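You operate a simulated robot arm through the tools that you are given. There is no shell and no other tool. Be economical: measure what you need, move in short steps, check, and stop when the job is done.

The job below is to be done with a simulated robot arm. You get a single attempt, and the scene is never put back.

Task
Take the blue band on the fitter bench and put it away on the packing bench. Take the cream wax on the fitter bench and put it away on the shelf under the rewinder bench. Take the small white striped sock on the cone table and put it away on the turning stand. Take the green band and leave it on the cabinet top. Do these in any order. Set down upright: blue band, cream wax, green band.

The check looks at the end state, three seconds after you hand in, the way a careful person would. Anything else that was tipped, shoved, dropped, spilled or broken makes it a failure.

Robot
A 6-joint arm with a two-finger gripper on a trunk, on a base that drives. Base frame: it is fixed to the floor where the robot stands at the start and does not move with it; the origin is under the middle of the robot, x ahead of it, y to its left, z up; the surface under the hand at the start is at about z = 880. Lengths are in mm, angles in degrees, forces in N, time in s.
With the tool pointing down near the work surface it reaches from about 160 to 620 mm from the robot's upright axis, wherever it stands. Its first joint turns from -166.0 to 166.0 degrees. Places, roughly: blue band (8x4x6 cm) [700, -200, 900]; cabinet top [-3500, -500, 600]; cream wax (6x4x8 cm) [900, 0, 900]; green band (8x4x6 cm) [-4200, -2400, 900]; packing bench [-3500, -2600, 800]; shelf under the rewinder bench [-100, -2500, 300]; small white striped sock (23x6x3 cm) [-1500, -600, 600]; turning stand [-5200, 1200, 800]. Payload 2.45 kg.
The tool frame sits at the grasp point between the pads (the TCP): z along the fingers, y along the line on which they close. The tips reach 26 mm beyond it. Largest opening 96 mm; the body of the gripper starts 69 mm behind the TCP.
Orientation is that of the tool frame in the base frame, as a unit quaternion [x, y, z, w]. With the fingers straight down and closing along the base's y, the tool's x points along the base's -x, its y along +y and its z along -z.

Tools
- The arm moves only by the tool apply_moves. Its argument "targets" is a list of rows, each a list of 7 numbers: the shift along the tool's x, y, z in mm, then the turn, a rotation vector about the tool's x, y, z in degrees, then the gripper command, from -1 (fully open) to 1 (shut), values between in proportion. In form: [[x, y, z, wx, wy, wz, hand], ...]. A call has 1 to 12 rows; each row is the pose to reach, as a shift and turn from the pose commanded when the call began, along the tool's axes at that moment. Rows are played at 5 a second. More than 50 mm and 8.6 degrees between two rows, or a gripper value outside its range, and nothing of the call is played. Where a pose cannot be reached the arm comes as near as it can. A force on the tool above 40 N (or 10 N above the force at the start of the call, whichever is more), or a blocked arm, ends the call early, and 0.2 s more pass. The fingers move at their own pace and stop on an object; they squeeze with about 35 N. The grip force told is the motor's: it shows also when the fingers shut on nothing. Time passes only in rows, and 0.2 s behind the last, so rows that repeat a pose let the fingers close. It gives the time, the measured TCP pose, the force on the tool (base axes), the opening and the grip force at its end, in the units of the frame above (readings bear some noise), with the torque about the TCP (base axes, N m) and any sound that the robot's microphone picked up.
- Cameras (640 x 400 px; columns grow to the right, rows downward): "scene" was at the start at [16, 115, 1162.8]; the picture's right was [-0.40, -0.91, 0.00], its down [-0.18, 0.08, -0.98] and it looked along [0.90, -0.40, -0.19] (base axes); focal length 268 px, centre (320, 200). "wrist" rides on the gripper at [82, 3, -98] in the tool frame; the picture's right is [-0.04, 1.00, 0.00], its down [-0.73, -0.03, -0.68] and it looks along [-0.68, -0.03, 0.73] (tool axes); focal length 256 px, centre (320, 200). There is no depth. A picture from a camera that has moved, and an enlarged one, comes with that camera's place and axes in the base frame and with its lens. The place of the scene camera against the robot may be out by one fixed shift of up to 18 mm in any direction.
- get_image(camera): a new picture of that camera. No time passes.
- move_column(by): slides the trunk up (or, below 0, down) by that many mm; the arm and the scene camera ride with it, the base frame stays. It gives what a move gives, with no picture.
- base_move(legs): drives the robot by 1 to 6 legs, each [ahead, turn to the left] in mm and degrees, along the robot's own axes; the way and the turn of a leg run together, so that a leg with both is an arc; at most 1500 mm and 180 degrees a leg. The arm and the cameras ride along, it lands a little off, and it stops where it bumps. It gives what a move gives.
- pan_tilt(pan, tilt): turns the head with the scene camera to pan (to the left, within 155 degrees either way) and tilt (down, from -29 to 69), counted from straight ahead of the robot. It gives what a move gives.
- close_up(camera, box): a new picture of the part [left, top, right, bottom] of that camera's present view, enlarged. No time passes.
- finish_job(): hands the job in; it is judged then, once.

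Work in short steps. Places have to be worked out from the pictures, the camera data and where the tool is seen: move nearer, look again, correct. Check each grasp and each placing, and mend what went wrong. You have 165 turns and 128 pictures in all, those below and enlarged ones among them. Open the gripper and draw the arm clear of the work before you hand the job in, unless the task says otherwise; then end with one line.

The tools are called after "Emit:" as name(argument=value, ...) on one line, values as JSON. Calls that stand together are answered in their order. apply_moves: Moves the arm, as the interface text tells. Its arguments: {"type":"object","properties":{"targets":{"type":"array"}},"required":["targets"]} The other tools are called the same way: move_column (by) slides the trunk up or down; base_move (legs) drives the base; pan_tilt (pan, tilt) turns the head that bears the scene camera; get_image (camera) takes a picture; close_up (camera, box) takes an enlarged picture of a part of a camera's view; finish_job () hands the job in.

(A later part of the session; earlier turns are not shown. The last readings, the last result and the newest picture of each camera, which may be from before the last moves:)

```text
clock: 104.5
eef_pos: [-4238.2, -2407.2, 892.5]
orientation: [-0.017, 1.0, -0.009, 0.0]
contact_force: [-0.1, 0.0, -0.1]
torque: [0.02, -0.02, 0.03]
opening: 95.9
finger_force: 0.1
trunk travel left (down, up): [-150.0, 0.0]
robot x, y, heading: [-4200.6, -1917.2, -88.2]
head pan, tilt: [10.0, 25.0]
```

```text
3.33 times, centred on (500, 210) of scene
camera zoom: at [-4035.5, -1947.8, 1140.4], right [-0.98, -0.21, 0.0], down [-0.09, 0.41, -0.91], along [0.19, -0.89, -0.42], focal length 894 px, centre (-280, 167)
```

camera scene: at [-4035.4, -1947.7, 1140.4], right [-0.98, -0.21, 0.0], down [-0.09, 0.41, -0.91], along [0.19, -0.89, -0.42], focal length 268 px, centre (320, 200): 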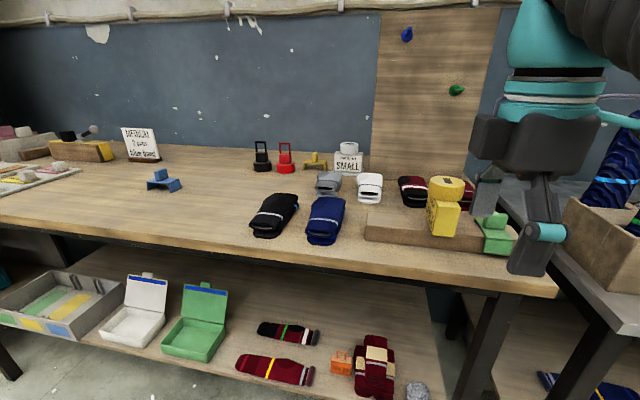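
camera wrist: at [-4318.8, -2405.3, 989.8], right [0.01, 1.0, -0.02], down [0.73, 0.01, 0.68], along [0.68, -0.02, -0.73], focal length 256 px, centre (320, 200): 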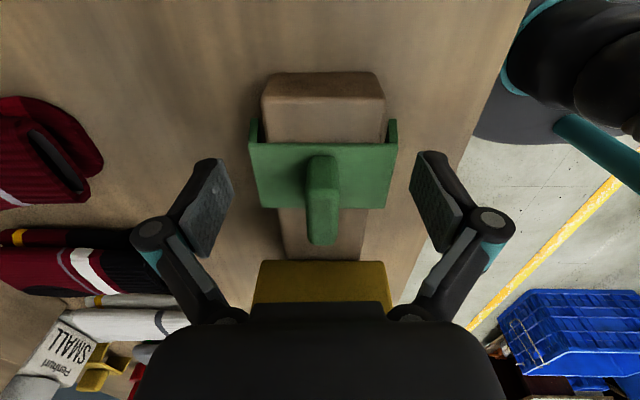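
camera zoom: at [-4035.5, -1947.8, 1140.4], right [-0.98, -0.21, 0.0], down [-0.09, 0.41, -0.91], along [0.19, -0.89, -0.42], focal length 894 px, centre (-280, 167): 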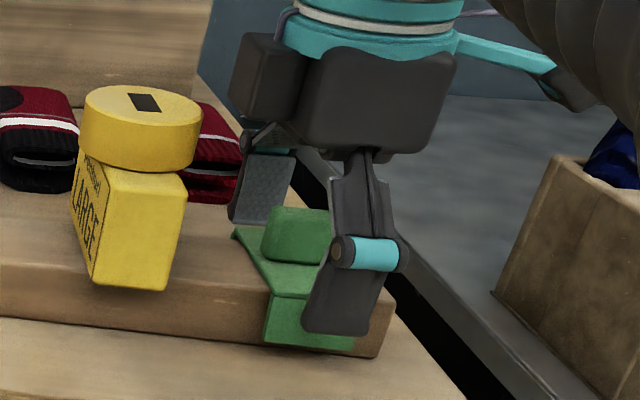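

Wrist and scene views bracket the centre; the fingers straddle the legs. Close the grip now.

Emit:
apply_moves(targets=[[0, 0, 0, 0, 0, 0, 0], [0, 0, 0, 0, 0, 0, 1], [0, 0, 0, 0, 0, 0, 1], [0, 0, 0, 0, 0, 0, 1]])

Emit:
get_image(camera="wrist")

```text
clock: 105.5
eef_pos: [-4237.3, -2406.5, 892.3]
orientation: [-0.018, 1.0, -0.009, 0.0]
contact_force: [0.3, 0.1, 1.0]
torque: [0.0, 0.01, -0.01]
opening: 71.9
finger_force: 35.1
trunk travel left (down, up): [-150.0, 0.0]
robot x, y, heading: [-4201.0, -1918.9, -87.8]
head pan, tilt: [10.0, 25.0]
```

```text
88 pictures are left
camera wrist: at [-4318.8, -2405.3, 990.0], right [0.01, 1.0, -0.02], down [0.73, 0.01, 0.68], along [0.68, -0.02, -0.73], focal length 256 px, centre (320, 200)
```

wrist: 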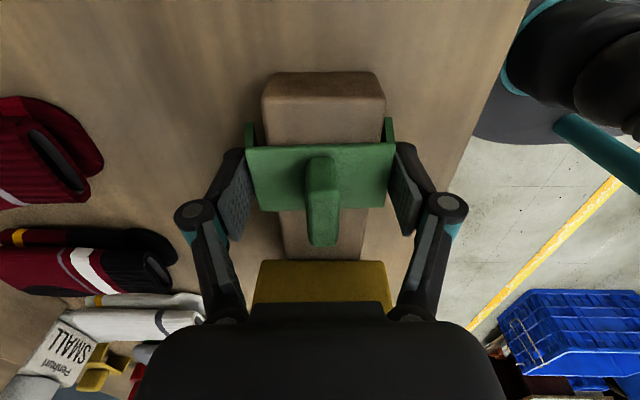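

Gripped at 71.9 mm. Lift slowly, then draw back.

Emit:
apply_moves(targets=[[0, 0, -15, 0, 0, 0, 1], [0, 0, -35, 0, 0, 0, 1], [0, 0, -60, 0, 0, 0, 1], [0, 0, -85, 0, 0, 0, 1], [0, 0, -95, 0, 0, 0, 1], [0, 45, -95, 0, 0, 0, 1], [0, 90, -95, 0, 0, 0, 1], [0, 135, -95, 0, 0, 0, 1], [0, 175, -95, 0, 0, 0, 1], [0, 185, -95, 0, 0, 0, 1]])

Emit:
get_image(camera="wrist")

Emit:
get_image(camera="scene")

```text
clock: 107.7
eef_pos: [-4244.1, -2220.8, 983.3]
orientation: [-0.018, 1.0, -0.009, 0.0]
contact_force: [-0.3, -0.2, -0.9]
torque: [0.03, -0.02, -0.03]
opening: 71.5
finger_force: 35.0
trunk travel left (down, up): [-150.0, 0.0]
robot x, y, heading: [-4201.5, -1918.3, -87.8]
head pan, tilt: [10.0, 25.0]
```

```text
87 pictures are left
camera wrist: at [-4325.2, -2219.2, 1081.7], right [0.01, 1.0, -0.02], down [0.73, 0.01, 0.68], along [0.68, -0.02, -0.73], focal length 256 px, centre (320, 200)
```

wrist: 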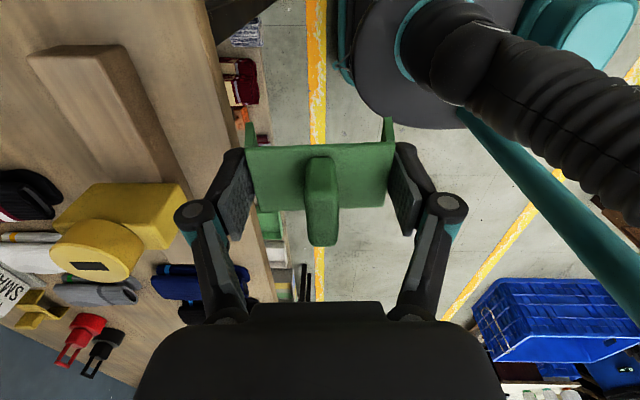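

```text
86 pictures are left
camera scene: at [-4035.5, -1947.9, 1140.4], right [-0.98, -0.21, 0.0], down [-0.09, 0.41, -0.91], along [0.19, -0.89, -0.42], focal length 268 px, centre (320, 200)
```

scene: 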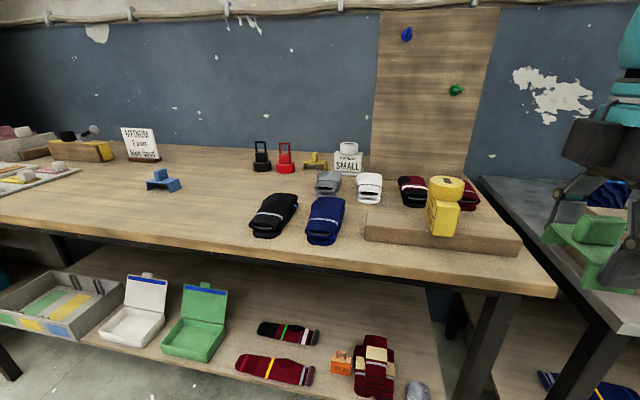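

Green band is held and nothing else moved. Now drive to face the cabinet at about x=-3550 from y≈-1200.

Emit:
base_move(legs=[[-250, 0], [0, 88], [650, 0], [0, 90], [450, 0]])

Emit:
pan_tilt(pan=8, tilt=32)

Emit:
get_image(camera="scene")

Emit:
get_image(camera="wrist")

```text
clock: 122.6
eef_pos: [-3516.1, -907.7, 984.3]
orientation: [1.0, 0.003, 0.0, -0.009]
contact_force: [0.1, 0.2, 0.5]
torque: [-0.03, -0.02, -0.02]
opening: 71.3
finger_force: 34.6
trunk travel left (down, up): [-150.0, 0.0]
robot x, y, heading: [-3566.5, -1208.5, 90.3]
head pan, tilt: [10.0, 25.0]
```

```text
clock: 123.3
eef_pos: [-3516.5, -907.7, 984.5]
orientation: [1.0, 0.003, 0.0, -0.009]
contact_force: [-0.4, 0.2, -1.0]
torque: [-0.03, -0.05, 0.02]
opening: 71.2
finger_force: 35.4
trunk travel left (down, up): [-150.0, 0.0]
robot x, y, heading: [-3569.7, -1208.9, 90.4]
head pan, tilt: [8.0, 32.0]
```

```text
85 pictures are left
camera scene: at [-3746.8, -1186.9, 1129.4], right [0.99, 0.15, 0.0], down [0.08, -0.52, -0.85], along [-0.12, 0.84, -0.53], focal length 268 px, centre (320, 200)
```

scene: 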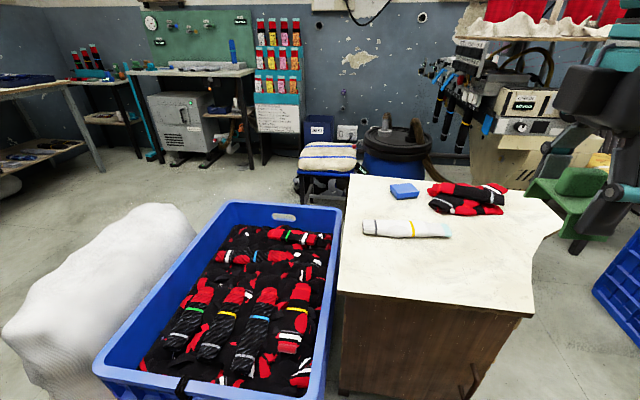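

```text
84 pictures are left
camera wrist: at [-3434.2, -913.4, 1081.8], right [-0.03, -1.0, -0.02], down [-0.73, 0.01, 0.68], along [-0.68, 0.03, -0.73], focal length 256 px, centre (320, 200)
```

wrist: 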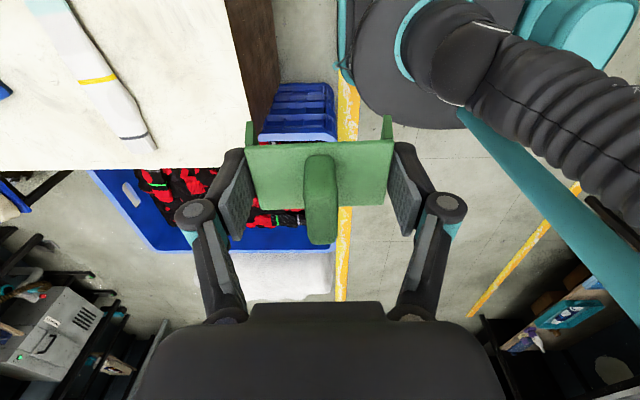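

The cabinet top has free room at its front around (-3505,-650), edge y≈-755. I'll drive 90 mm ahead, lower the trunk, and extend over it.

Emit:
base_move(legs=[[90, 0]])

Emit:
move_column(by=-150)

Emit:
get_image(camera="wrist")

```text
clock: 124.4
eef_pos: [-3516.3, -817.3, 983.6]
orientation: [1.0, 0.003, 0.0, -0.008]
contact_force: [-0.3, -0.7, -0.1]
torque: [0.0, 0.03, -0.01]
opening: 71.4
finger_force: 35.1
trunk travel left (down, up): [-150.0, 0.0]
robot x, y, heading: [-3571.7, -1117.1, 90.4]
head pan, tilt: [8.0, 32.0]
```

```text
clock: 126.2
eef_pos: [-3516.8, -815.6, 833.8]
orientation: [1.0, 0.003, 0.0, -0.009]
contact_force: [-0.7, -0.3, -0.5]
torque: [0.02, -0.02, 0.0]
opening: 71.1
finger_force: 34.7
trunk travel left (down, up): [0.0, 150.0]
robot x, y, heading: [-3564.5, -1117.4, 90.4]
head pan, tilt: [8.0, 32.0]
```

```text
83 pictures are left
camera wrist: at [-3435.1, -821.6, 931.9], right [-0.03, -1.0, -0.02], down [-0.73, 0.01, 0.68], along [-0.68, 0.03, -0.73], focal length 256 px, centre (320, 200)
```

wrist: 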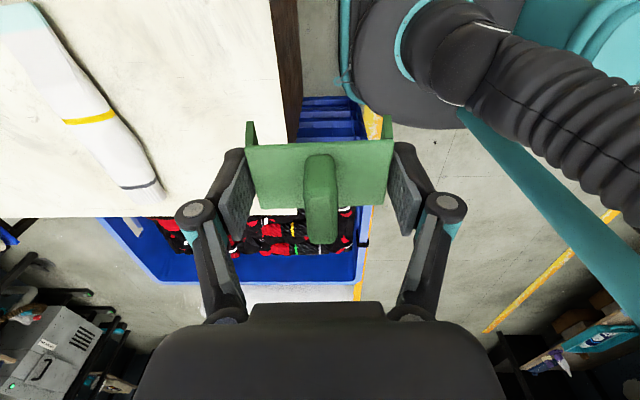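

Extend 175 mm over the cabinet and come down partway, then look.

Emit:
apply_moves(targets=[[0, -40, 0, 0, 0, 0, 1], [0, -80, 0, 0, 0, 0, 1], [0, -120, 0, 0, 0, 0, 1], [0, -160, 10, 0, 0, 0, 1], [0, -175, 30, 0, 0, 0, 1], [0, -175, 60, 0, 0, 0, 1], [0, -175, 90, 0, 0, 0, 1], [0, -175, 110, 0, 0, 0, 1], [0, -175, 110, 0, 0, 0, 1]])

Emit:
get_image(camera="wrist")

Emit:
get_image(camera="scene")

```text
clock: 128.2
eef_pos: [-3517.4, -638.8, 726.5]
orientation: [1.0, 0.003, 0.0, -0.009]
contact_force: [0.0, 0.1, 0.2]
torque: [0.02, 0.0, -0.01]
opening: 71.2
finger_force: 35.0
trunk travel left (down, up): [0.0, 150.0]
robot x, y, heading: [-3568.2, -1118.3, 90.2]
head pan, tilt: [8.0, 32.0]
```

```text
82 pictures are left
camera wrist: at [-3436.1, -644.5, 823.5], right [-0.03, -1.0, -0.02], down [-0.73, 0.01, 0.68], along [-0.68, 0.03, -0.73], focal length 256 px, centre (320, 200)
```

wrist: 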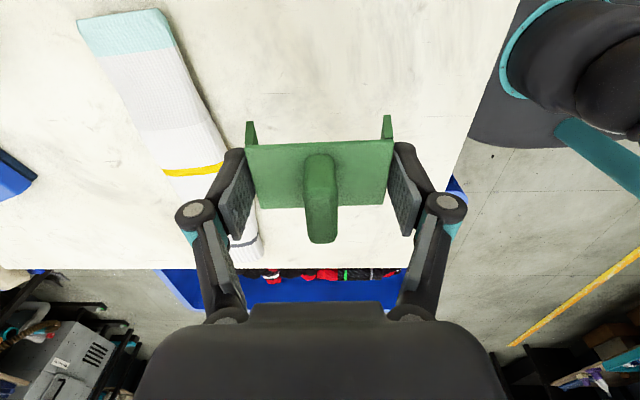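

```text
81 pictures are left
camera scene: at [-3747.5, -1095.2, 979.3], right [0.99, 0.15, 0.0], down [0.08, -0.52, -0.85], along [-0.12, 0.84, -0.53], focal length 268 px, centre (320, 200)
```

scene: 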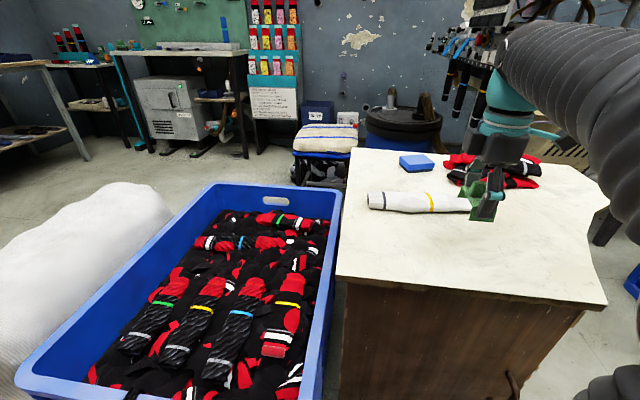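

The white sock is close to the left finger; I'll shift 28 mm back toward the front edge, then descend in small steps to contact.

Emit:
apply_moves(targets=[[0, 28, 0, 0, 0, 0, 1], [0, 28, 8, 0, 0, 0, 1], [0, 28, 16, 0, 0, 0, 1], [0, 28, 24, 0, 0, 0, 1], [0, 28, 30, 0, 0, 0, 1], [0, 28, 36, 0, 0, 0, 1], [0, 28, 42, 0, 0, 0, 1], [0, 28, 48, 0, 0, 0, 1], [0, 28, 54, 0, 0, 0, 1], [0, 28, 60, 0, 0, 0, 1], [0, 28, 66, 0, 0, 0, 1]])

Emit:
get_image(camera="wrist")

```text
clock: 130.6
eef_pos: [-3518.0, -666.9, 661.8]
orientation: [1.0, 0.004, 0.0, -0.009]
contact_force: [-0.5, -0.6, -0.3]
torque: [-0.03, 0.01, 0.0]
opening: 71.0
finger_force: 35.1
trunk travel left (down, up): [0.0, 150.0]
robot x, y, heading: [-3565.3, -1119.8, 90.3]
head pan, tilt: [8.0, 32.0]
```

```text
80 pictures are left
camera wrist: at [-3436.1, -671.5, 758.8], right [-0.03, -1.0, -0.02], down [-0.73, 0.01, 0.68], along [-0.68, 0.03, -0.73], focal length 256 px, centre (320, 200)
```

wrist: 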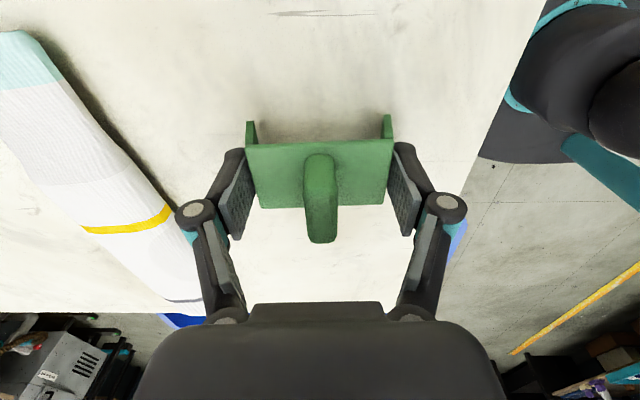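

No contact yet at 662, shadow closing. Continue down in 4 mm steps.

Emit:
apply_moves(targets=[[0, 0, 5, 0, 0, 0, 1], [0, 0, 10, 0, 0, 0, 1], [0, 0, 14, 0, 0, 0, 1], [0, 0, 18, 0, 0, 0, 1], [0, 0, 22, 0, 0, 0, 1], [0, 0, 26, 0, 0, 0, 1], [0, 0, 30, 0, 0, 0, 1], [0, 0, 33, 0, 0, 0, 1], [0, 0, 36, 0, 0, 0, 1], [0, 0, 39, 0, 0, 0, 1], [0, 0, 42, 0, 0, 0, 1]])

Emit:
get_image(camera="wrist")

```text
clock: 131.9
eef_pos: [-3518.7, -665.7, 639.7]
orientation: [1.0, 0.005, 0.001, -0.01]
contact_force: [-2.0, -5.2, 17.1]
torque: [-0.79, 0.11, -0.02]
opening: 74.7
finger_force: 35.1
trunk travel left (down, up): [0.0, 150.0]
robot x, y, heading: [-3571.3, -1114.6, 90.6]
head pan, tilt: [8.0, 32.0]
stopped in row 6: the force on the tool passed its limit at 44 N (the readings are from after the stop); the commanded pose is now the measured one
```

```text
79 pictures are left
camera wrist: at [-3436.4, -672.0, 737.3], right [-0.03, -1.0, -0.02], down [-0.73, 0.01, 0.68], along [-0.68, 0.04, -0.73], focal length 256 px, centre (320, 200)
```

wrist: 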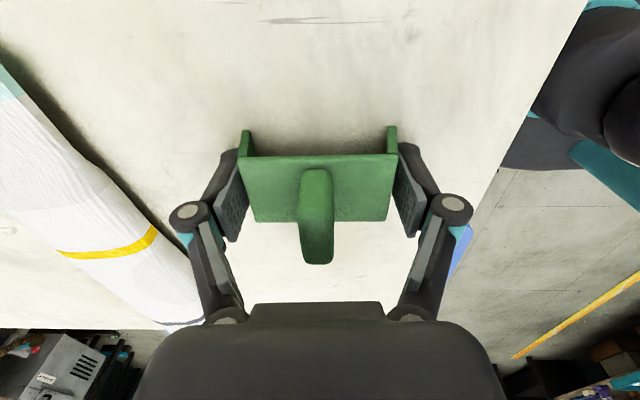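

Contact; the band is resting on the top. Ease off 1 mm, open slowly, and rise straight up.

Emit:
apply_moves(targets=[[0, 0, -1, 0, 0, 0, 1], [0, 0, -1, 0, 0, 0, 0], [0, 0, -1, 0, 0, 0, -0.8], [0, 0, -1, 0, 0, 0, -0.9], [0, 0, -1, 0, 0, 0, -0.9], [0, 0, -20, 0, 0, 0, -0.9], [0, 0, -45, 0, 0, 0, -0.9], [0, 0, -75, 0, 0, 0, -0.9], [0, 0, -110, 0, 0, 0, -0.9]])

Emit:
get_image(camera="wrist")

Emit:
close_up(camera="scene", box=[340, 130, 600, 300])

```text
clock: 133.9
eef_pos: [-3516.7, -667.8, 749.0]
orientation: [1.0, 0.003, 0.0, -0.01]
contact_force: [1.0, -0.1, 0.6]
torque: [0.02, 0.01, 0.0]
opening: 91.3
finger_force: 0.0
trunk travel left (down, up): [0.0, 150.0]
robot x, y, heading: [-3568.9, -1119.6, 90.2]
head pan, tilt: [8.0, 32.0]
```

```text
78 pictures are left
camera wrist: at [-3436.3, -673.1, 846.0], right [-0.03, -1.0, -0.02], down [-0.73, 0.01, 0.68], along [-0.68, 0.04, -0.73], focal length 256 px, centre (320, 200)
```

wrist: 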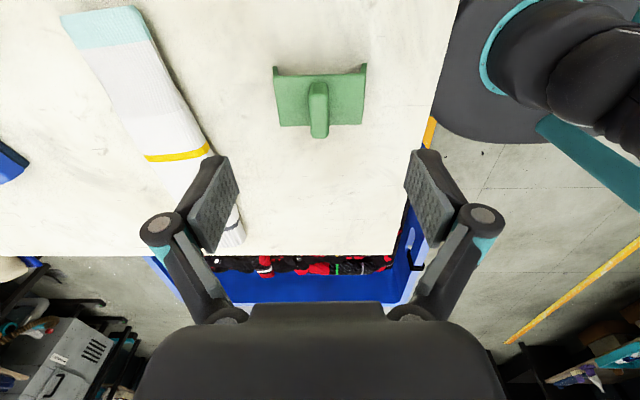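

```text
2.35 times, centred on (470, 215) of scene
camera zoom: at [-3747.5, -1095.2, 979.3], right [0.99, 0.15, 0.0], down [0.08, -0.52, -0.85], along [-0.12, 0.84, -0.53], focal length 631 px, centre (-33, 165)
```

zoom: 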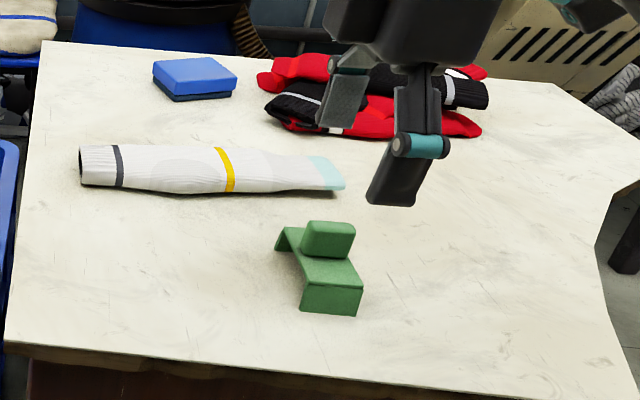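

Green band upright on the cabinet top. Draw the arm back, raise the trunk, and drive towards the cone table.

Emit:
apply_moves(targets=[[0, 10, -30, 0, 0, 0, -1], [0, 45, -60, 0, 0, 0, -1], [0, 90, -80, 0, 0, 0, -1], [0, 130, -80, 0, 0, 0, -1], [0, 150, -80, 0, 0, 0, -1]])

Emit:
move_column(by=150)

Emit:
base_move(legs=[[-500, 0], [0, -90], [1500, 0]])

Emit:
pan_tilt(pan=55, tilt=20)

Emit:
get_image(camera="scene")

```text
clock: 135.1
eef_pos: [-3518.1, -818.6, 825.7]
orientation: [1.0, 0.003, 0.0, -0.01]
contact_force: [-0.4, -0.6, -0.1]
torque: [0.0, 0.02, 0.05]
opening: 96.3
finger_force: 0.0
trunk travel left (down, up): [0.0, 150.0]
robot x, y, heading: [-3570.6, -1117.8, 90.3]
head pan, tilt: [8.0, 32.0]
```

```text
clock: 136.8
eef_pos: [-3517.2, -819.0, 976.4]
orientation: [1.0, 0.004, 0.002, -0.01]
contact_force: [-0.5, 0.0, -0.8]
torque: [-0.01, -0.01, -0.01]
opening: 96.0
finger_force: 0.3
trunk travel left (down, up): [-150.0, 0.0]
robot x, y, heading: [-3565.8, -1117.7, 90.8]
head pan, tilt: [8.0, 32.0]
```

```text
clock: 150.6
eef_pos: [-1765.9, -1659.7, 976.8]
orientation: [0.71, -0.704, 0.008, -0.006]
contact_force: [0.9, 0.0, 0.0]
torque: [-0.01, -0.02, -0.01]
opening: 96.3
finger_force: 0.1
trunk travel left (down, up): [-150.0, 0.0]
robot x, y, heading: [-2063.5, -1609.1, 0.6]
head pan, tilt: [8.0, 32.0]
```

```text
clock: 151.8
eef_pos: [-1765.7, -1659.2, 976.5]
orientation: [0.71, -0.704, 0.007, -0.005]
contact_force: [-0.1, 0.0, 0.0]
torque: [0.03, 0.0, -0.03]
opening: 96.0
finger_force: 0.0
trunk travel left (down, up): [-150.0, 0.0]
robot x, y, heading: [-2066.4, -1608.7, 0.5]
head pan, tilt: [55.0, 20.0]
```

```text
76 pictures are left
camera scene: at [-2082.5, -1380.0, 1148.5], right [0.82, -0.57, 0.0], down [-0.19, -0.28, -0.94], along [0.53, 0.77, -0.34], focal length 268 px, centre (320, 200)
```

scene: 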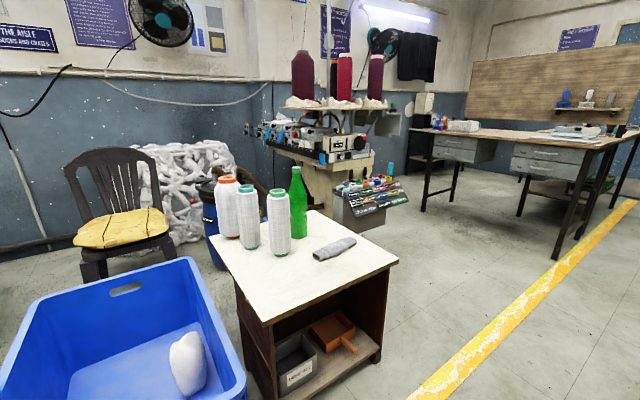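

Cone table is in view with cones, a bottle, and a greyish sock; zooming on it.

Emit:
close_up(camera="scene", box=[200, 160, 420, 310])

```text
2.67 times, centred on (310, 235) of scene
camera zoom: at [-2082.5, -1380.0, 1148.5], right [0.82, -0.57, 0.0], down [-0.19, -0.28, -0.94], along [0.53, 0.77, -0.34], focal length 716 px, centre (347, 107)
```

zoom: 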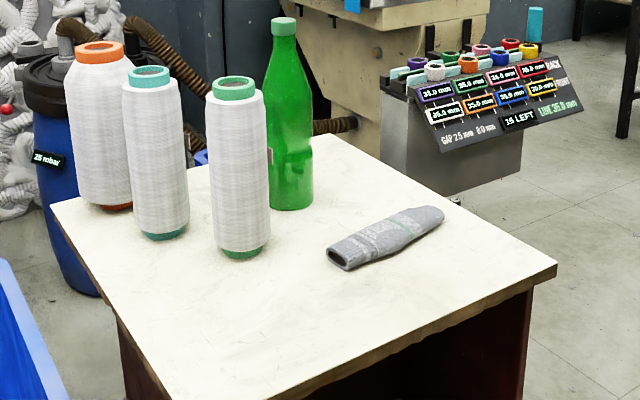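

The grey-white striped sock lies along x at about (-1510,-660). I'll drive to face it.

Emit:
base_move(legs=[[530, 0], [0, 90], [420, 0]])

Emit:
pan_tilt(pan=5, tilt=32)

Emit:
get_image(camera="scene")

Emit:
get_image(camera="wrist")

```text
clock: 160.9
eef_pos: [-1490.2, -881.8, 976.2]
orientation: [1.0, 0.004, 0.001, -0.01]
contact_force: [-0.4, 0.2, 1.3]
torque: [0.01, -0.01, 0.0]
opening: 95.9
finger_force: 0.1
trunk travel left (down, up): [-150.0, 0.0]
robot x, y, heading: [-1543.4, -1180.6, 90.7]
head pan, tilt: [55.0, 20.0]
```

```text
clock: 162.1
eef_pos: [-1489.3, -883.5, 975.4]
orientation: [1.0, 0.005, 0.001, -0.01]
contact_force: [0.0, 1.0, 0.1]
torque: [0.01, 0.01, 0.04]
opening: 96.0
finger_force: 0.0
trunk travel left (down, up): [-150.0, 0.0]
robot x, y, heading: [-1544.0, -1184.0, 90.2]
head pan, tilt: [5.0, 32.0]
```

```text
74 pictures are left
camera scene: at [-1715.0, -1159.0, 1129.3], right [1.0, 0.1, 0.0], down [0.05, -0.53, -0.85], along [-0.08, 0.84, -0.53], focal length 268 px, centre (320, 200)
```

scene: 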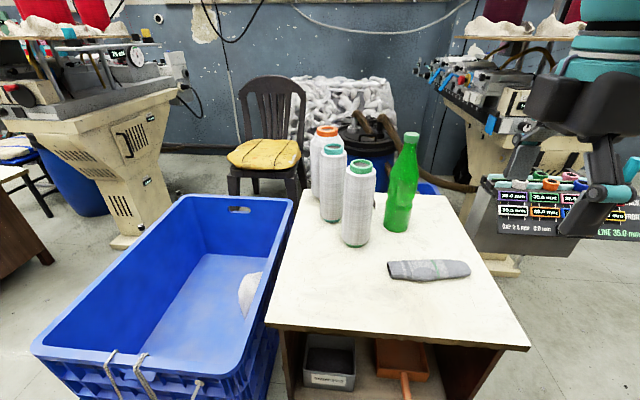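

```text
73 pictures are left
camera wrist: at [-1408.2, -888.5, 1074.0], right [-0.03, -1.0, -0.02], down [-0.73, 0.01, 0.68], along [-0.68, 0.04, -0.73], focal length 256 px, centre (320, 200)
```

wrist: 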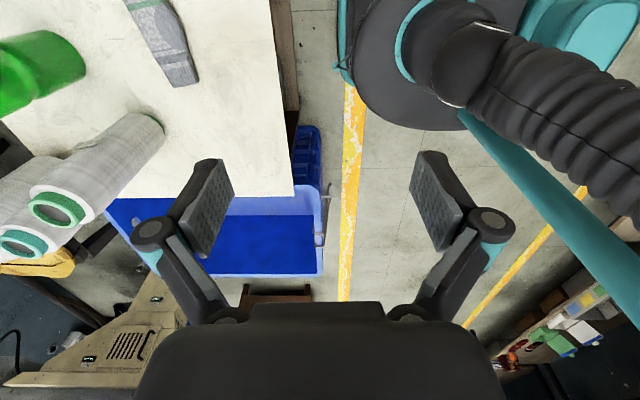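

Sock around (-1465,-640). Lower the trunk and move the hand forward to look from close by.

Emit:
move_column(by=-150)

Emit:
apply_moves(targets=[[10, -45, 0, 0, 0, 0, -1], [25, -90, 0, 0, 0, 0, -1], [30, -135, 0, 0, 0, 0, -1], [30, -180, 0, 0, 0, 0, -1], [30, -215, 0, 0, 0, 0, -1], [30, -235, 10, 0, 0, 0, -1], [30, -235, 40, 0, 0, 0, -1], [30, -235, 60, 0, 0, 0, -1]])

Emit:
get_image(camera="wrist")

```text
clock: 163.8
eef_pos: [-1491.1, -882.5, 827.7]
orientation: [1.0, 0.004, 0.0, -0.01]
contact_force: [-0.2, 0.8, 0.2]
torque: [-0.03, 0.0, -0.01]
opening: 95.9
finger_force: 0.0
trunk travel left (down, up): [0.0, 150.0]
robot x, y, heading: [-1538.0, -1182.2, 90.6]
head pan, tilt: [5.0, 32.0]
```

```text
clock: 165.6
eef_pos: [-1462.0, -645.8, 772.0]
orientation: [1.0, 0.004, 0.0, -0.01]
contact_force: [0.3, 0.1, -0.7]
torque: [-0.02, 0.02, -0.03]
opening: 96.0
finger_force: 0.2
trunk travel left (down, up): [0.0, 150.0]
robot x, y, heading: [-1539.4, -1180.6, 90.8]
head pan, tilt: [5.0, 32.0]
```

```text
72 pictures are left
camera wrist: at [-1380.0, -652.0, 868.9], right [-0.03, -1.0, -0.02], down [-0.73, 0.01, 0.68], along [-0.68, 0.04, -0.73], focal length 256 px, centre (320, 200)
```

wrist: 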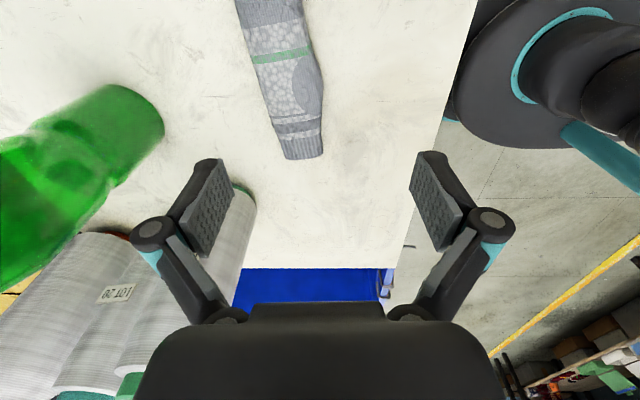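

The sock's axis is about 7° off x; centre about (-1450,-607). I'll turn the hand 7°, centre on it and go down to about 670 with a slightly smaller opening to stay clear of the bottle.

Emit:
apply_moves(targets=[[6, -20, 10, 0, 0, -4, -0.7], [10, -38, 30, 0, 0, -7, -0.7], [10, -38, 60, 0, 0, -7, -0.7], [10, -38, 90, 0, 0, -7, -0.7], [10, -38, 102, 0, 0, -7, -0.7], [10, -38, 102, 0, 0, -7, -0.7]])

Emit:
get_image(camera="wrist")

Emit:
close_up(camera="scene", box=[330, 80, 570, 230])

```text
clock: 167.0
eef_pos: [-1452.0, -606.2, 669.8]
orientation: [0.998, 0.065, 0.001, -0.01]
contact_force: [0.6, 0.1, -0.4]
torque: [0.01, -0.04, 0.0]
opening: 81.6
finger_force: 0.1
trunk travel left (down, up): [0.0, 150.0]
robot x, y, heading: [-1541.6, -1181.5, 90.3]
head pan, tilt: [5.0, 32.0]
```

```text
71 pictures are left
camera wrist: at [-1370.8, -602.3, 767.5], right [0.09, -1.0, -0.02], down [-0.73, -0.08, 0.68], along [-0.68, -0.05, -0.74], focal length 256 px, centre (320, 200)
```

wrist: 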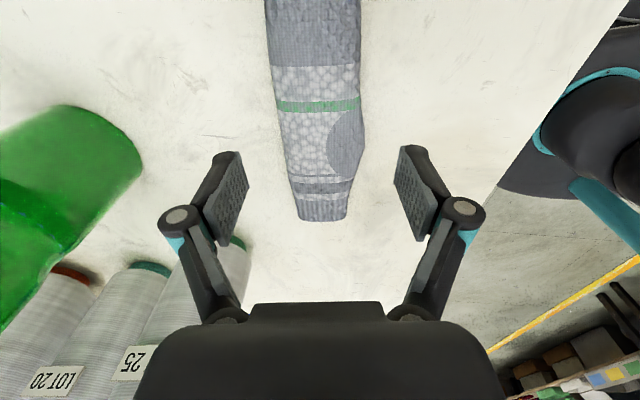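

```text
2.67 times, centred on (450, 155) of scene
camera zoom: at [-1714.9, -1158.9, 979.3], right [1.0, 0.1, 0.0], down [0.05, -0.53, -0.85], along [-0.08, 0.84, -0.53], focal length 716 px, centre (-27, 320)
```

zoom: 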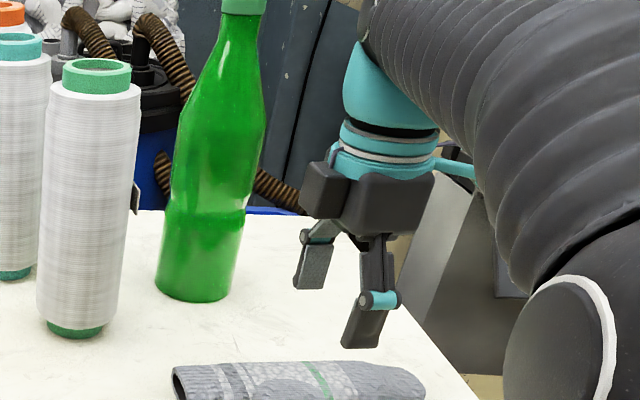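

The sock is centred between the fingers. I'll descend in small steps to z≈642 and close.

Emit:
apply_moves(targets=[[0, 2, 8, 0, 0, 0, -0.7], [0, 2, 15, 0, 0, 0, -0.7], [0, 2, 20, 0, 0, 0, -0.7], [0, 2, 24, 0, 0, 0, -0.7], [0, 2, 28, 0, 0, 0, -0.7], [0, 2, 28, 0, 0, 0, -0.7]])

Emit:
get_image(camera="wrist")

```text
clock: 168.4
eef_pos: [-1451.4, -609.5, 642.1]
orientation: [0.998, 0.066, 0.001, -0.009]
contact_force: [0.0, -0.3, -0.2]
torque: [-0.01, 0.0, -0.01]
opening: 81.5
finger_force: 0.0
trunk travel left (down, up): [0.0, 150.0]
robot x, y, heading: [-1540.3, -1182.7, 90.7]
head pan, tilt: [5.0, 32.0]
```

```text
69 pictures are left
camera wrist: at [-1370.4, -603.7, 739.7], right [0.09, -1.0, -0.02], down [-0.73, -0.08, 0.68], along [-0.68, -0.05, -0.74], focal length 256 px, centre (320, 200)
```

wrist: 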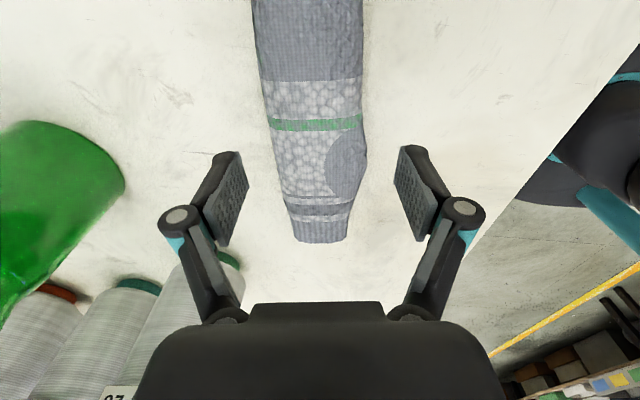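

No contact; tips about 616. Go down further in 3 mm steps before closing.

Emit:
apply_moves(targets=[[0, 0, 3, 0, 0, 0, -0.7], [0, 0, 6, 0, 0, 0, -0.7], [0, 0, 9, 0, 0, 0, -0.7], [0, 0, 11, 0, 0, 0, -0.7]])

Emit:
get_image(camera="wrist")

Emit:
close_up(camera="scene", box=[380, 150, 540, 250])

```text
clock: 169.4
eef_pos: [-1451.6, -608.1, 630.4]
orientation: [0.998, 0.065, 0.002, -0.01]
contact_force: [0.4, 0.3, 0.0]
torque: [0.01, 0.0, 0.03]
opening: 81.6
finger_force: 0.1
trunk travel left (down, up): [0.0, 150.0]
robot x, y, heading: [-1544.0, -1184.2, 90.4]
head pan, tilt: [5.0, 32.0]
```

```text
68 pictures are left
camera wrist: at [-1370.6, -603.4, 728.2], right [0.09, -1.0, -0.02], down [-0.73, -0.08, 0.68], along [-0.68, -0.05, -0.74], focal length 256 px, centre (320, 200)
```

wrist: 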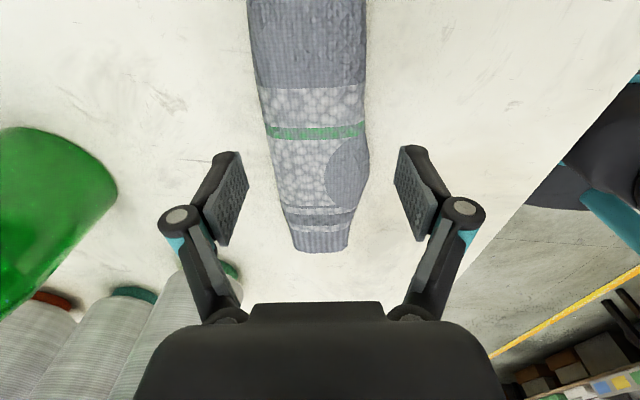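

```text
4.00 times, centred on (460, 200) of scene
camera zoom: at [-1714.9, -1158.9, 979.3], right [1.0, 0.1, 0.0], down [0.05, -0.53, -0.85], along [-0.08, 0.84, -0.53], focal length 1073 px, centre (-240, 200)
```

zoom: 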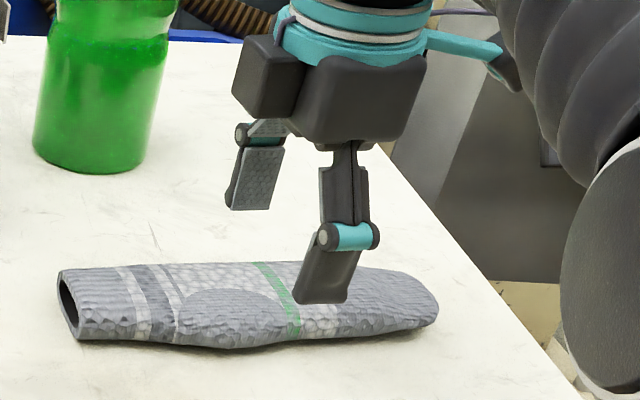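

The fingers are still above the sock in the scene view; the table is lower than assumed, around 565-570. Continue down in small steps.

Emit:
apply_moves(targets=[[-3, 0, 6, 0, 0, 0, -0.7], [-6, 0, 12, 0, 0, 0, -0.7], [-8, 0, 18, 0, 0, 0, -0.7], [-8, 0, 23, 0, 0, 0, -0.7], [-8, 0, 27, 0, 0, 0, -0.7], [-8, 0, 27, 0, 0, 0, -0.7]])

Emit:
get_image(camera="wrist")

Emit:
close_up(camera="scene", box=[380, 150, 540, 250])

```text
clock: 170.8
eef_pos: [-1459.4, -608.2, 603.3]
orientation: [0.998, 0.066, 0.001, -0.01]
contact_force: [0.0, -0.1, -0.2]
torque: [0.0, -0.01, 0.0]
opening: 81.5
finger_force: 0.1
trunk travel left (down, up): [0.0, 150.0]
robot x, y, heading: [-1541.5, -1186.3, 90.3]
head pan, tilt: [5.0, 32.0]
```

```text
66 pictures are left
camera wrist: at [-1378.3, -603.7, 701.2], right [0.09, -1.0, -0.02], down [-0.73, -0.08, 0.68], along [-0.68, -0.05, -0.74], focal length 256 px, centre (320, 200)
```

wrist: 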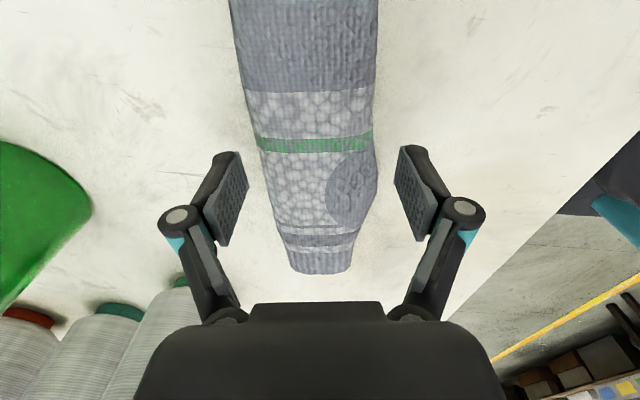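

```text
4.00 times, centred on (460, 200) of scene
camera zoom: at [-1714.9, -1158.9, 979.3], right [1.0, 0.1, 0.0], down [0.05, -0.53, -0.85], along [-0.08, 0.84, -0.53], focal length 1073 px, centre (-240, 200)
```

zoom: 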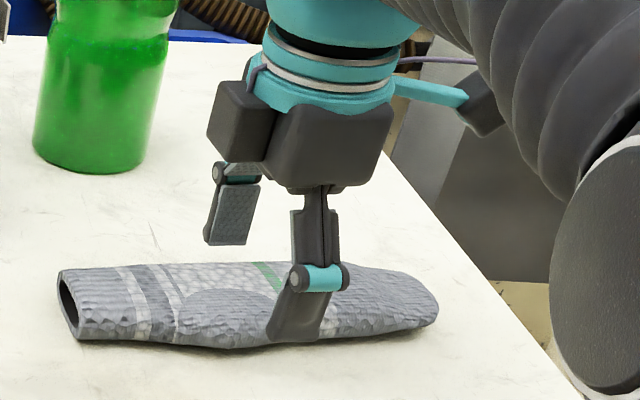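

Near finger is beside the sock now. A few mm more, then close.

Emit:
apply_moves(targets=[[0, 1, 3, 0, 0, 0, -0.7], [0, 1, 6, 0, 0, 0, -0.7], [0, 1, 9, 0, 0, 0, -0.7], [0, 1, 11, 0, 0, 0, -0.7], [0, 1, 11, 0, 0, 0, 0], [0, 1, 11, 0, 0, 0, 1], [0, 1, 11, 0, 0, 0, 1], [0, 1, 11, 0, 0, 0, 1]])

Emit:
get_image(camera="wrist")

Emit:
close_up(camera="scene", box=[380, 150, 540, 250])

```text
clock: 172.6
eef_pos: [-1460.0, -610.4, 592.8]
orientation: [0.998, 0.065, 0.001, -0.011]
contact_force: [0.1, 1.2, 5.9]
torque: [0.04, -0.01, -0.08]
opening: 52.1
finger_force: 34.5
trunk travel left (down, up): [0.0, 150.0]
robot x, y, heading: [-1540.1, -1184.0, 90.5]
head pan, tilt: [5.0, 32.0]
```

```text
64 pictures are left
camera wrist: at [-1378.2, -604.6, 691.1], right [0.09, -1.0, -0.02], down [-0.73, -0.08, 0.68], along [-0.68, -0.05, -0.74], focal length 256 px, centre (320, 200)
```

wrist: 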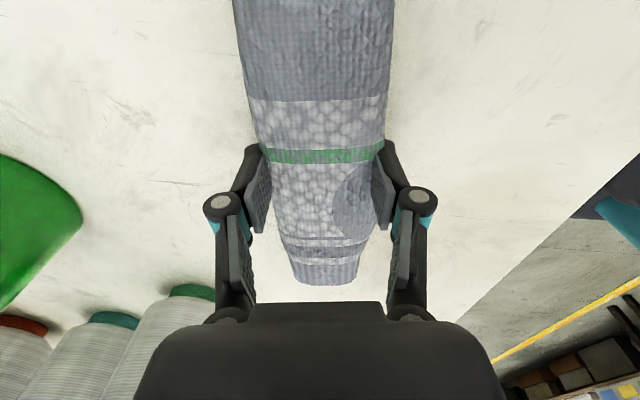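

```text
4.00 times, centred on (460, 200) of scene
camera zoom: at [-1715.0, -1159.0, 979.4], right [1.0, 0.1, 0.0], down [0.05, -0.53, -0.85], along [-0.08, 0.84, -0.53], focal length 1073 px, centre (-240, 200)
```

zoom: 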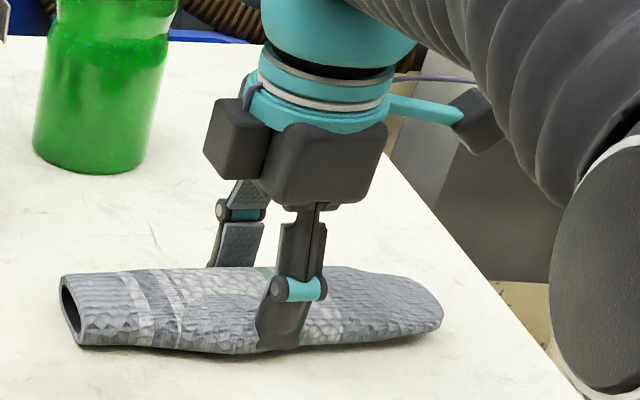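

Sock held at 52 mm. Lift and draw back.

Emit:
apply_moves(targets=[[0, 0, -20, 0, 0, 0, 1], [0, 0, -50, 0, 0, 0, 1], [0, 0, -90, 0, 0, 0, 1], [0, 0, -135, 0, 0, 0, 1], [0, 0, -180, 0, 0, 0, 1], [0, 0, -225, 0, 0, 0, 1], [0, 45, -235, 0, 0, 0, 1], [0, 90, -235, 0, 0, 0, 1], [0, 135, -235, 0, 0, 0, 1], [0, 180, -235, 0, 0, 0, 1], [0, 225, -235, 0, 0, 0, 1], [0, 260, -235, 0, 0, 0, 1]])

Emit:
move_column(by=150)

Emit:
get_image(camera="wrist")

Emit:
get_image(camera="scene")

```text
clock: 175.2
eef_pos: [-1425.1, -871.8, 822.2]
orientation: [0.998, 0.065, 0.0, -0.01]
contact_force: [0.5, 0.1, -0.2]
torque: [-0.02, 0.03, 0.01]
opening: 52.0
finger_force: 35.2
trunk travel left (down, up): [0.0, 150.0]
robot x, y, heading: [-1537.2, -1181.6, 90.5]
head pan, tilt: [5.0, 32.0]
```

```text
clock: 177.0
eef_pos: [-1424.9, -870.0, 971.9]
orientation: [0.998, 0.065, 0.0, -0.01]
contact_force: [-0.3, 0.1, -0.3]
torque: [0.0, -0.01, -0.01]
opening: 52.2
finger_force: 35.3
trunk travel left (down, up): [-150.0, 0.0]
robot x, y, heading: [-1546.3, -1182.1, 90.7]
head pan, tilt: [5.0, 32.0]
```

```text
62 pictures are left
camera wrist: at [-1343.7, -866.0, 1069.9], right [0.09, -1.0, -0.02], down [-0.73, -0.08, 0.68], along [-0.68, -0.05, -0.74], focal length 256 px, centre (320, 200)
```

wrist: 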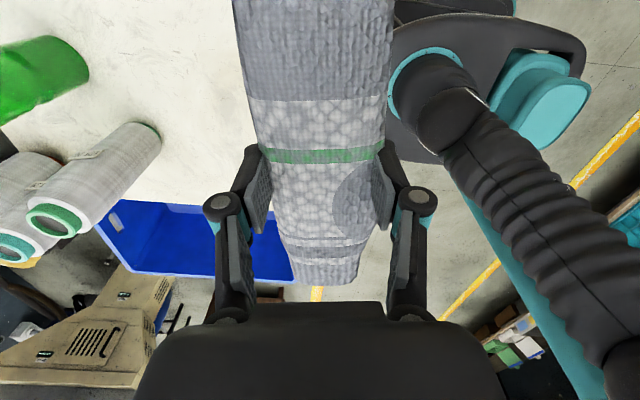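

```text
61 pictures are left
camera scene: at [-1714.9, -1158.9, 1129.3], right [1.0, 0.1, 0.0], down [0.05, -0.53, -0.85], along [-0.08, 0.84, -0.53], focal length 268 px, centre (320, 200)
```

scene: 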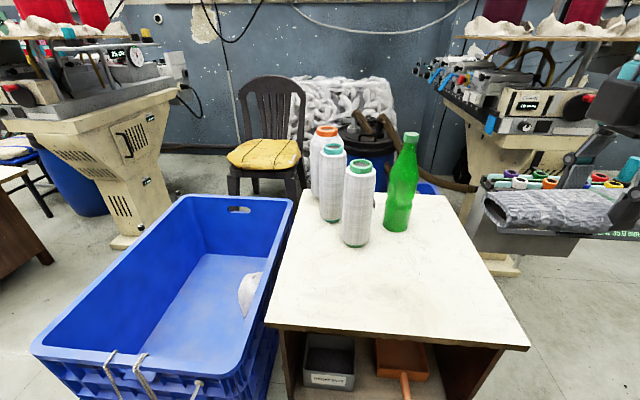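

Sock in hand, table otherwise unchanged. Drive back to the corridor and west to x≈-4450, then look toward the turning stand.

Emit:
base_move(legs=[[-450, 0], [0, 89.5], [1500, 0], [1400, 0]])

Emit:
pan_tilt(pan=-90, tilt=15)

Emit:
get_image(camera="scene")

Emit:
pan_tilt(pan=10, tilt=15)

Emit:
get_image(camera="scene")

```text
clock: 197.1
eef_pos: [-4736.5, -1531.0, 972.7]
orientation: [0.658, 0.753, -0.007, -0.008]
contact_force: [0.5, -0.1, -0.8]
torque: [-0.02, -0.01, 0.0]
opening: 52.1
finger_force: 35.2
trunk travel left (down, up): [-150.0, 0.0]
robot x, y, heading: [-4427.1, -1641.4, -179.4]
head pan, tilt: [5.0, 32.0]
```

```text
clock: 198.8
eef_pos: [-4738.4, -1530.1, 973.2]
orientation: [0.659, 0.752, -0.006, -0.007]
contact_force: [0.6, 0.4, -0.2]
torque: [-0.02, 0.01, 0.01]
opening: 52.2
finger_force: 35.0
trunk travel left (down, up): [-150.0, 0.0]
robot x, y, heading: [-4425.9, -1647.6, -179.2]
head pan, tilt: [-90.0, 15.0]
```

```text
60 pictures are left
camera scene: at [-4374.9, -1713.6, 1156.7], right [1.0, 0.01, 0.0], down [0.0, -0.26, -0.97], along [-0.01, 0.97, -0.26], focal length 268 px, centre (320, 200)
```

scene: 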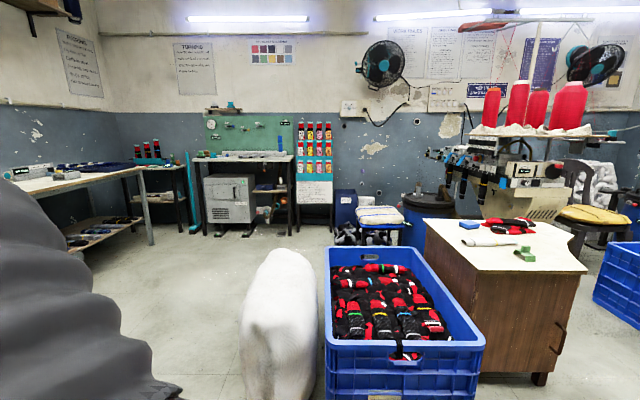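

```text
clock: 200.5
eef_pos: [-4739.0, -1531.8, 971.4]
orientation: [0.659, 0.752, -0.006, -0.007]
contact_force: [0.2, -0.1, -0.6]
torque: [0.0, 0.0, -0.02]
opening: 52.2
finger_force: 34.7
trunk travel left (down, up): [-150.0, 0.0]
robot x, y, heading: [-4427.5, -1646.6, -179.6]
head pan, tilt: [10.0, 15.0]
```

```text
59 pictures are left
camera scene: at [-4465.6, -1824.2, 1156.7], right [-0.18, 0.98, 0.0], down [0.25, 0.05, -0.97], along [-0.95, -0.18, -0.26], focal length 268 px, centre (320, 200)
```

scene: 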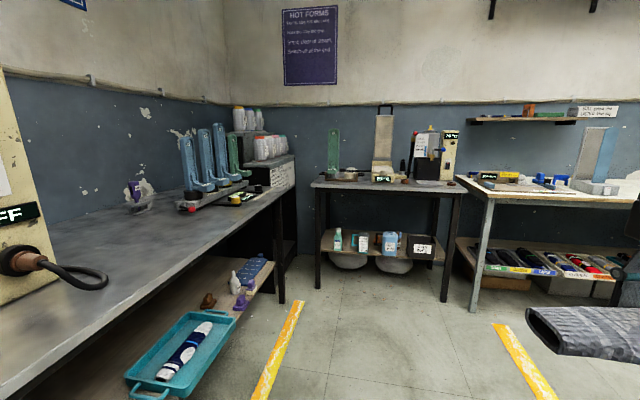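

The turning stand should be the one in front of the pegboard; zoom on it.

Emit:
pan_tilt(pan=-85, tilt=10)

Emit:
close_up(camera="scene", box=[110, 80, 350, 230])

```text
clock: 202.2
eef_pos: [-4737.2, -1530.2, 972.4]
orientation: [0.658, 0.753, -0.006, -0.008]
contact_force: [-0.3, -0.3, -0.8]
torque: [-0.01, -0.02, -0.01]
opening: 52.3
finger_force: 35.0
trunk travel left (down, up): [-150.0, 0.0]
robot x, y, heading: [-4428.0, -1643.9, -179.2]
head pan, tilt: [-85.0, 10.0]
```

```text
2.67 times, centred on (230, 155) of scene
camera zoom: at [-4383.0, -1714.5, 1164.8], right [1.0, 0.1, 0.0], down [0.02, -0.17, -0.98], along [-0.1, 0.98, -0.17], focal length 716 px, centre (560, 320)
```

zoom: 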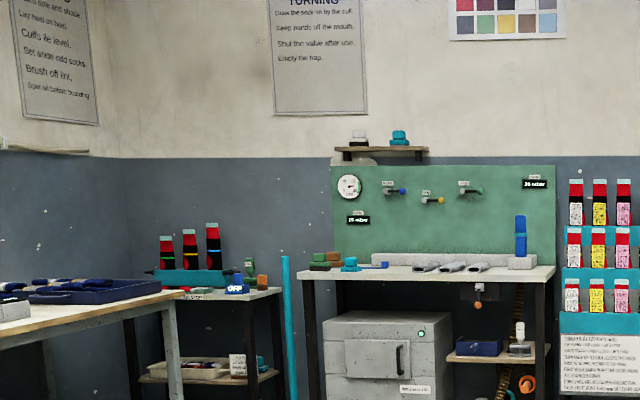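

The turning stand spans about x -5770..-4700, front y≈1150. Floor is clear at x≈-5200; drive there and look closer.

Emit:
base_move(legs=[[770, 0], [0, -90.6], [1200, 0], [800, 0]])

Emit:
pan_tilt(pan=5, tilt=20)

Emit:
get_image(camera="scene")

```text
clock: 219.9
eef_pos: [-5056.4, 669.2, 971.4]
orientation: [0.998, 0.055, 0.001, -0.01]
contact_force: [0.1, -0.8, -1.3]
torque: [0.01, 0.02, -0.01]
opening: 52.1
finger_force: 34.8
trunk travel left (down, up): [-150.0, 0.0]
robot x, y, heading: [-5175.1, 362.9, 89.6]
head pan, tilt: [-85.0, 10.0]
```

```text
clock: 221.5
eef_pos: [-5054.9, 669.5, 972.4]
orientation: [0.998, 0.055, 0.001, -0.01]
contact_force: [-0.5, 0.1, -0.4]
torque: [-0.03, 0.01, -0.01]
opening: 52.0
finger_force: 35.4
trunk travel left (down, up): [-150.0, 0.0]
robot x, y, heading: [-5174.3, 362.0, 89.3]
head pan, tilt: [5.0, 20.0]
```

```text
57 pictures are left
camera scene: at [-5351.0, 390.7, 1148.5], right [1.0, 0.08, 0.0], down [0.03, -0.34, -0.94], along [-0.07, 0.94, -0.34], focal length 268 px, centre (320, 200)
```

scene: 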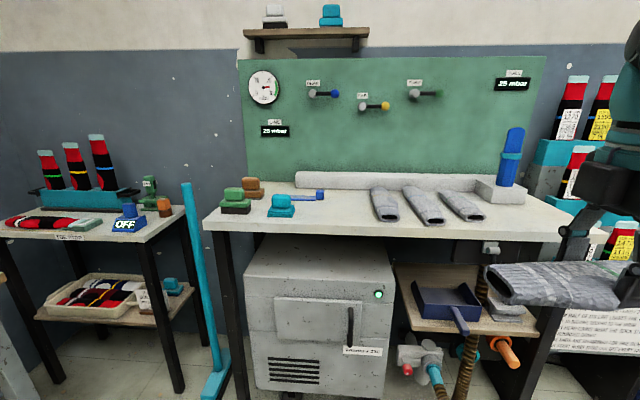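

There's a free strip on the stand at x≈-5320 between the blue valve handle and the grey tubes. I'll reach out a bit and turn the sock to point along y first.

Emit:
apply_moves(targets=[[5, -40, 0, 0, 0, 0, 1], [9, -80, 0, 0, 0, 0, 1], [13, -119, 0, 0, 0, 0, 1], [13, -119, 0, 0, 0, 8, 1], [13, -119, 0, 0, 0, 16, 1], [13, -119, 0, 0, 0, 24, 1], [13, -119, 0, 0, 0, 32, 1], [13, -119, 0, 0, 0, 40, 1], [13, -119, 0, 0, 0, 48, 1]])

Emit:
apply_moves(targets=[[0, 0, 0, 0, 0, 8, 1], [0, 0, 0, 0, 0, 16, 1], [0, 0, 0, 0, 0, 24, 1], [0, 0, 0, 0, 0, 32, 1], [0, 0, 0, 0, 0, 40, 1], [0, 0, 0, 0, 0, 48, 1]])

Emit:
get_image(camera="scene")

Emit:
get_image(camera="wrist")

```text
clock: 223.5
eef_pos: [-5055.3, 790.4, 975.6]
orientation: [0.934, -0.357, -0.003, -0.01]
contact_force: [-0.1, -0.2, -0.3]
torque: [0.02, -0.01, 0.01]
opening: 52.1
finger_force: 35.2
trunk travel left (down, up): [-150.0, 0.0]
robot x, y, heading: [-5178.1, 356.1, 89.7]
head pan, tilt: [5.0, 20.0]
```

```text
clock: 224.9
eef_pos: [-5055.8, 788.7, 975.0]
orientation: [0.709, -0.705, -0.007, -0.007]
contact_force: [0.1, -0.2, 0.1]
torque: [0.03, 0.0, 0.0]
opening: 51.9
finger_force: 35.0
trunk travel left (down, up): [-150.0, 0.0]
robot x, y, heading: [-5181.1, 362.1, 89.3]
head pan, tilt: [5.0, 20.0]
```

```text
56 pictures are left
camera scene: at [-5351.0, 390.7, 1148.5], right [1.0, 0.08, 0.0], down [0.03, -0.34, -0.94], along [-0.07, 0.94, -0.34], focal length 268 px, centre (320, 200)
```

scene: 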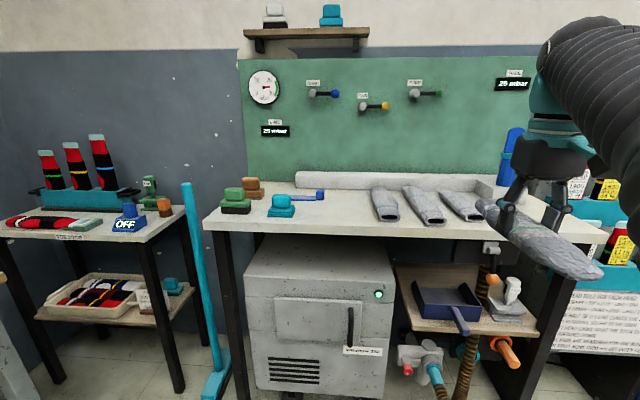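

```text
55 pictures are left
camera wrist: at [-5058.2, 704.9, 1070.8], right [-1.0, 0.04, 0.0], down [0.03, 0.72, 0.69], along [0.03, 0.69, -0.72], focal length 256 px, centre (320, 200)
```

wrist: 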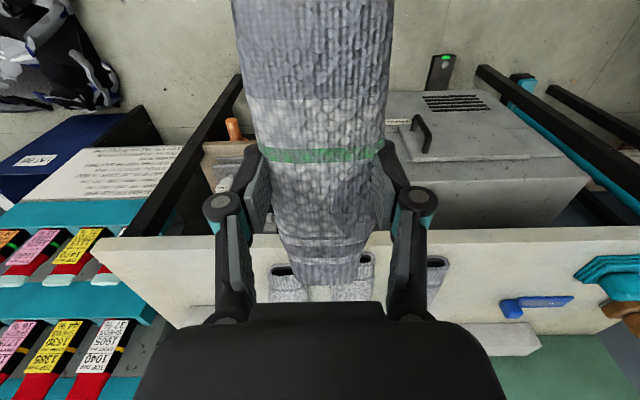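

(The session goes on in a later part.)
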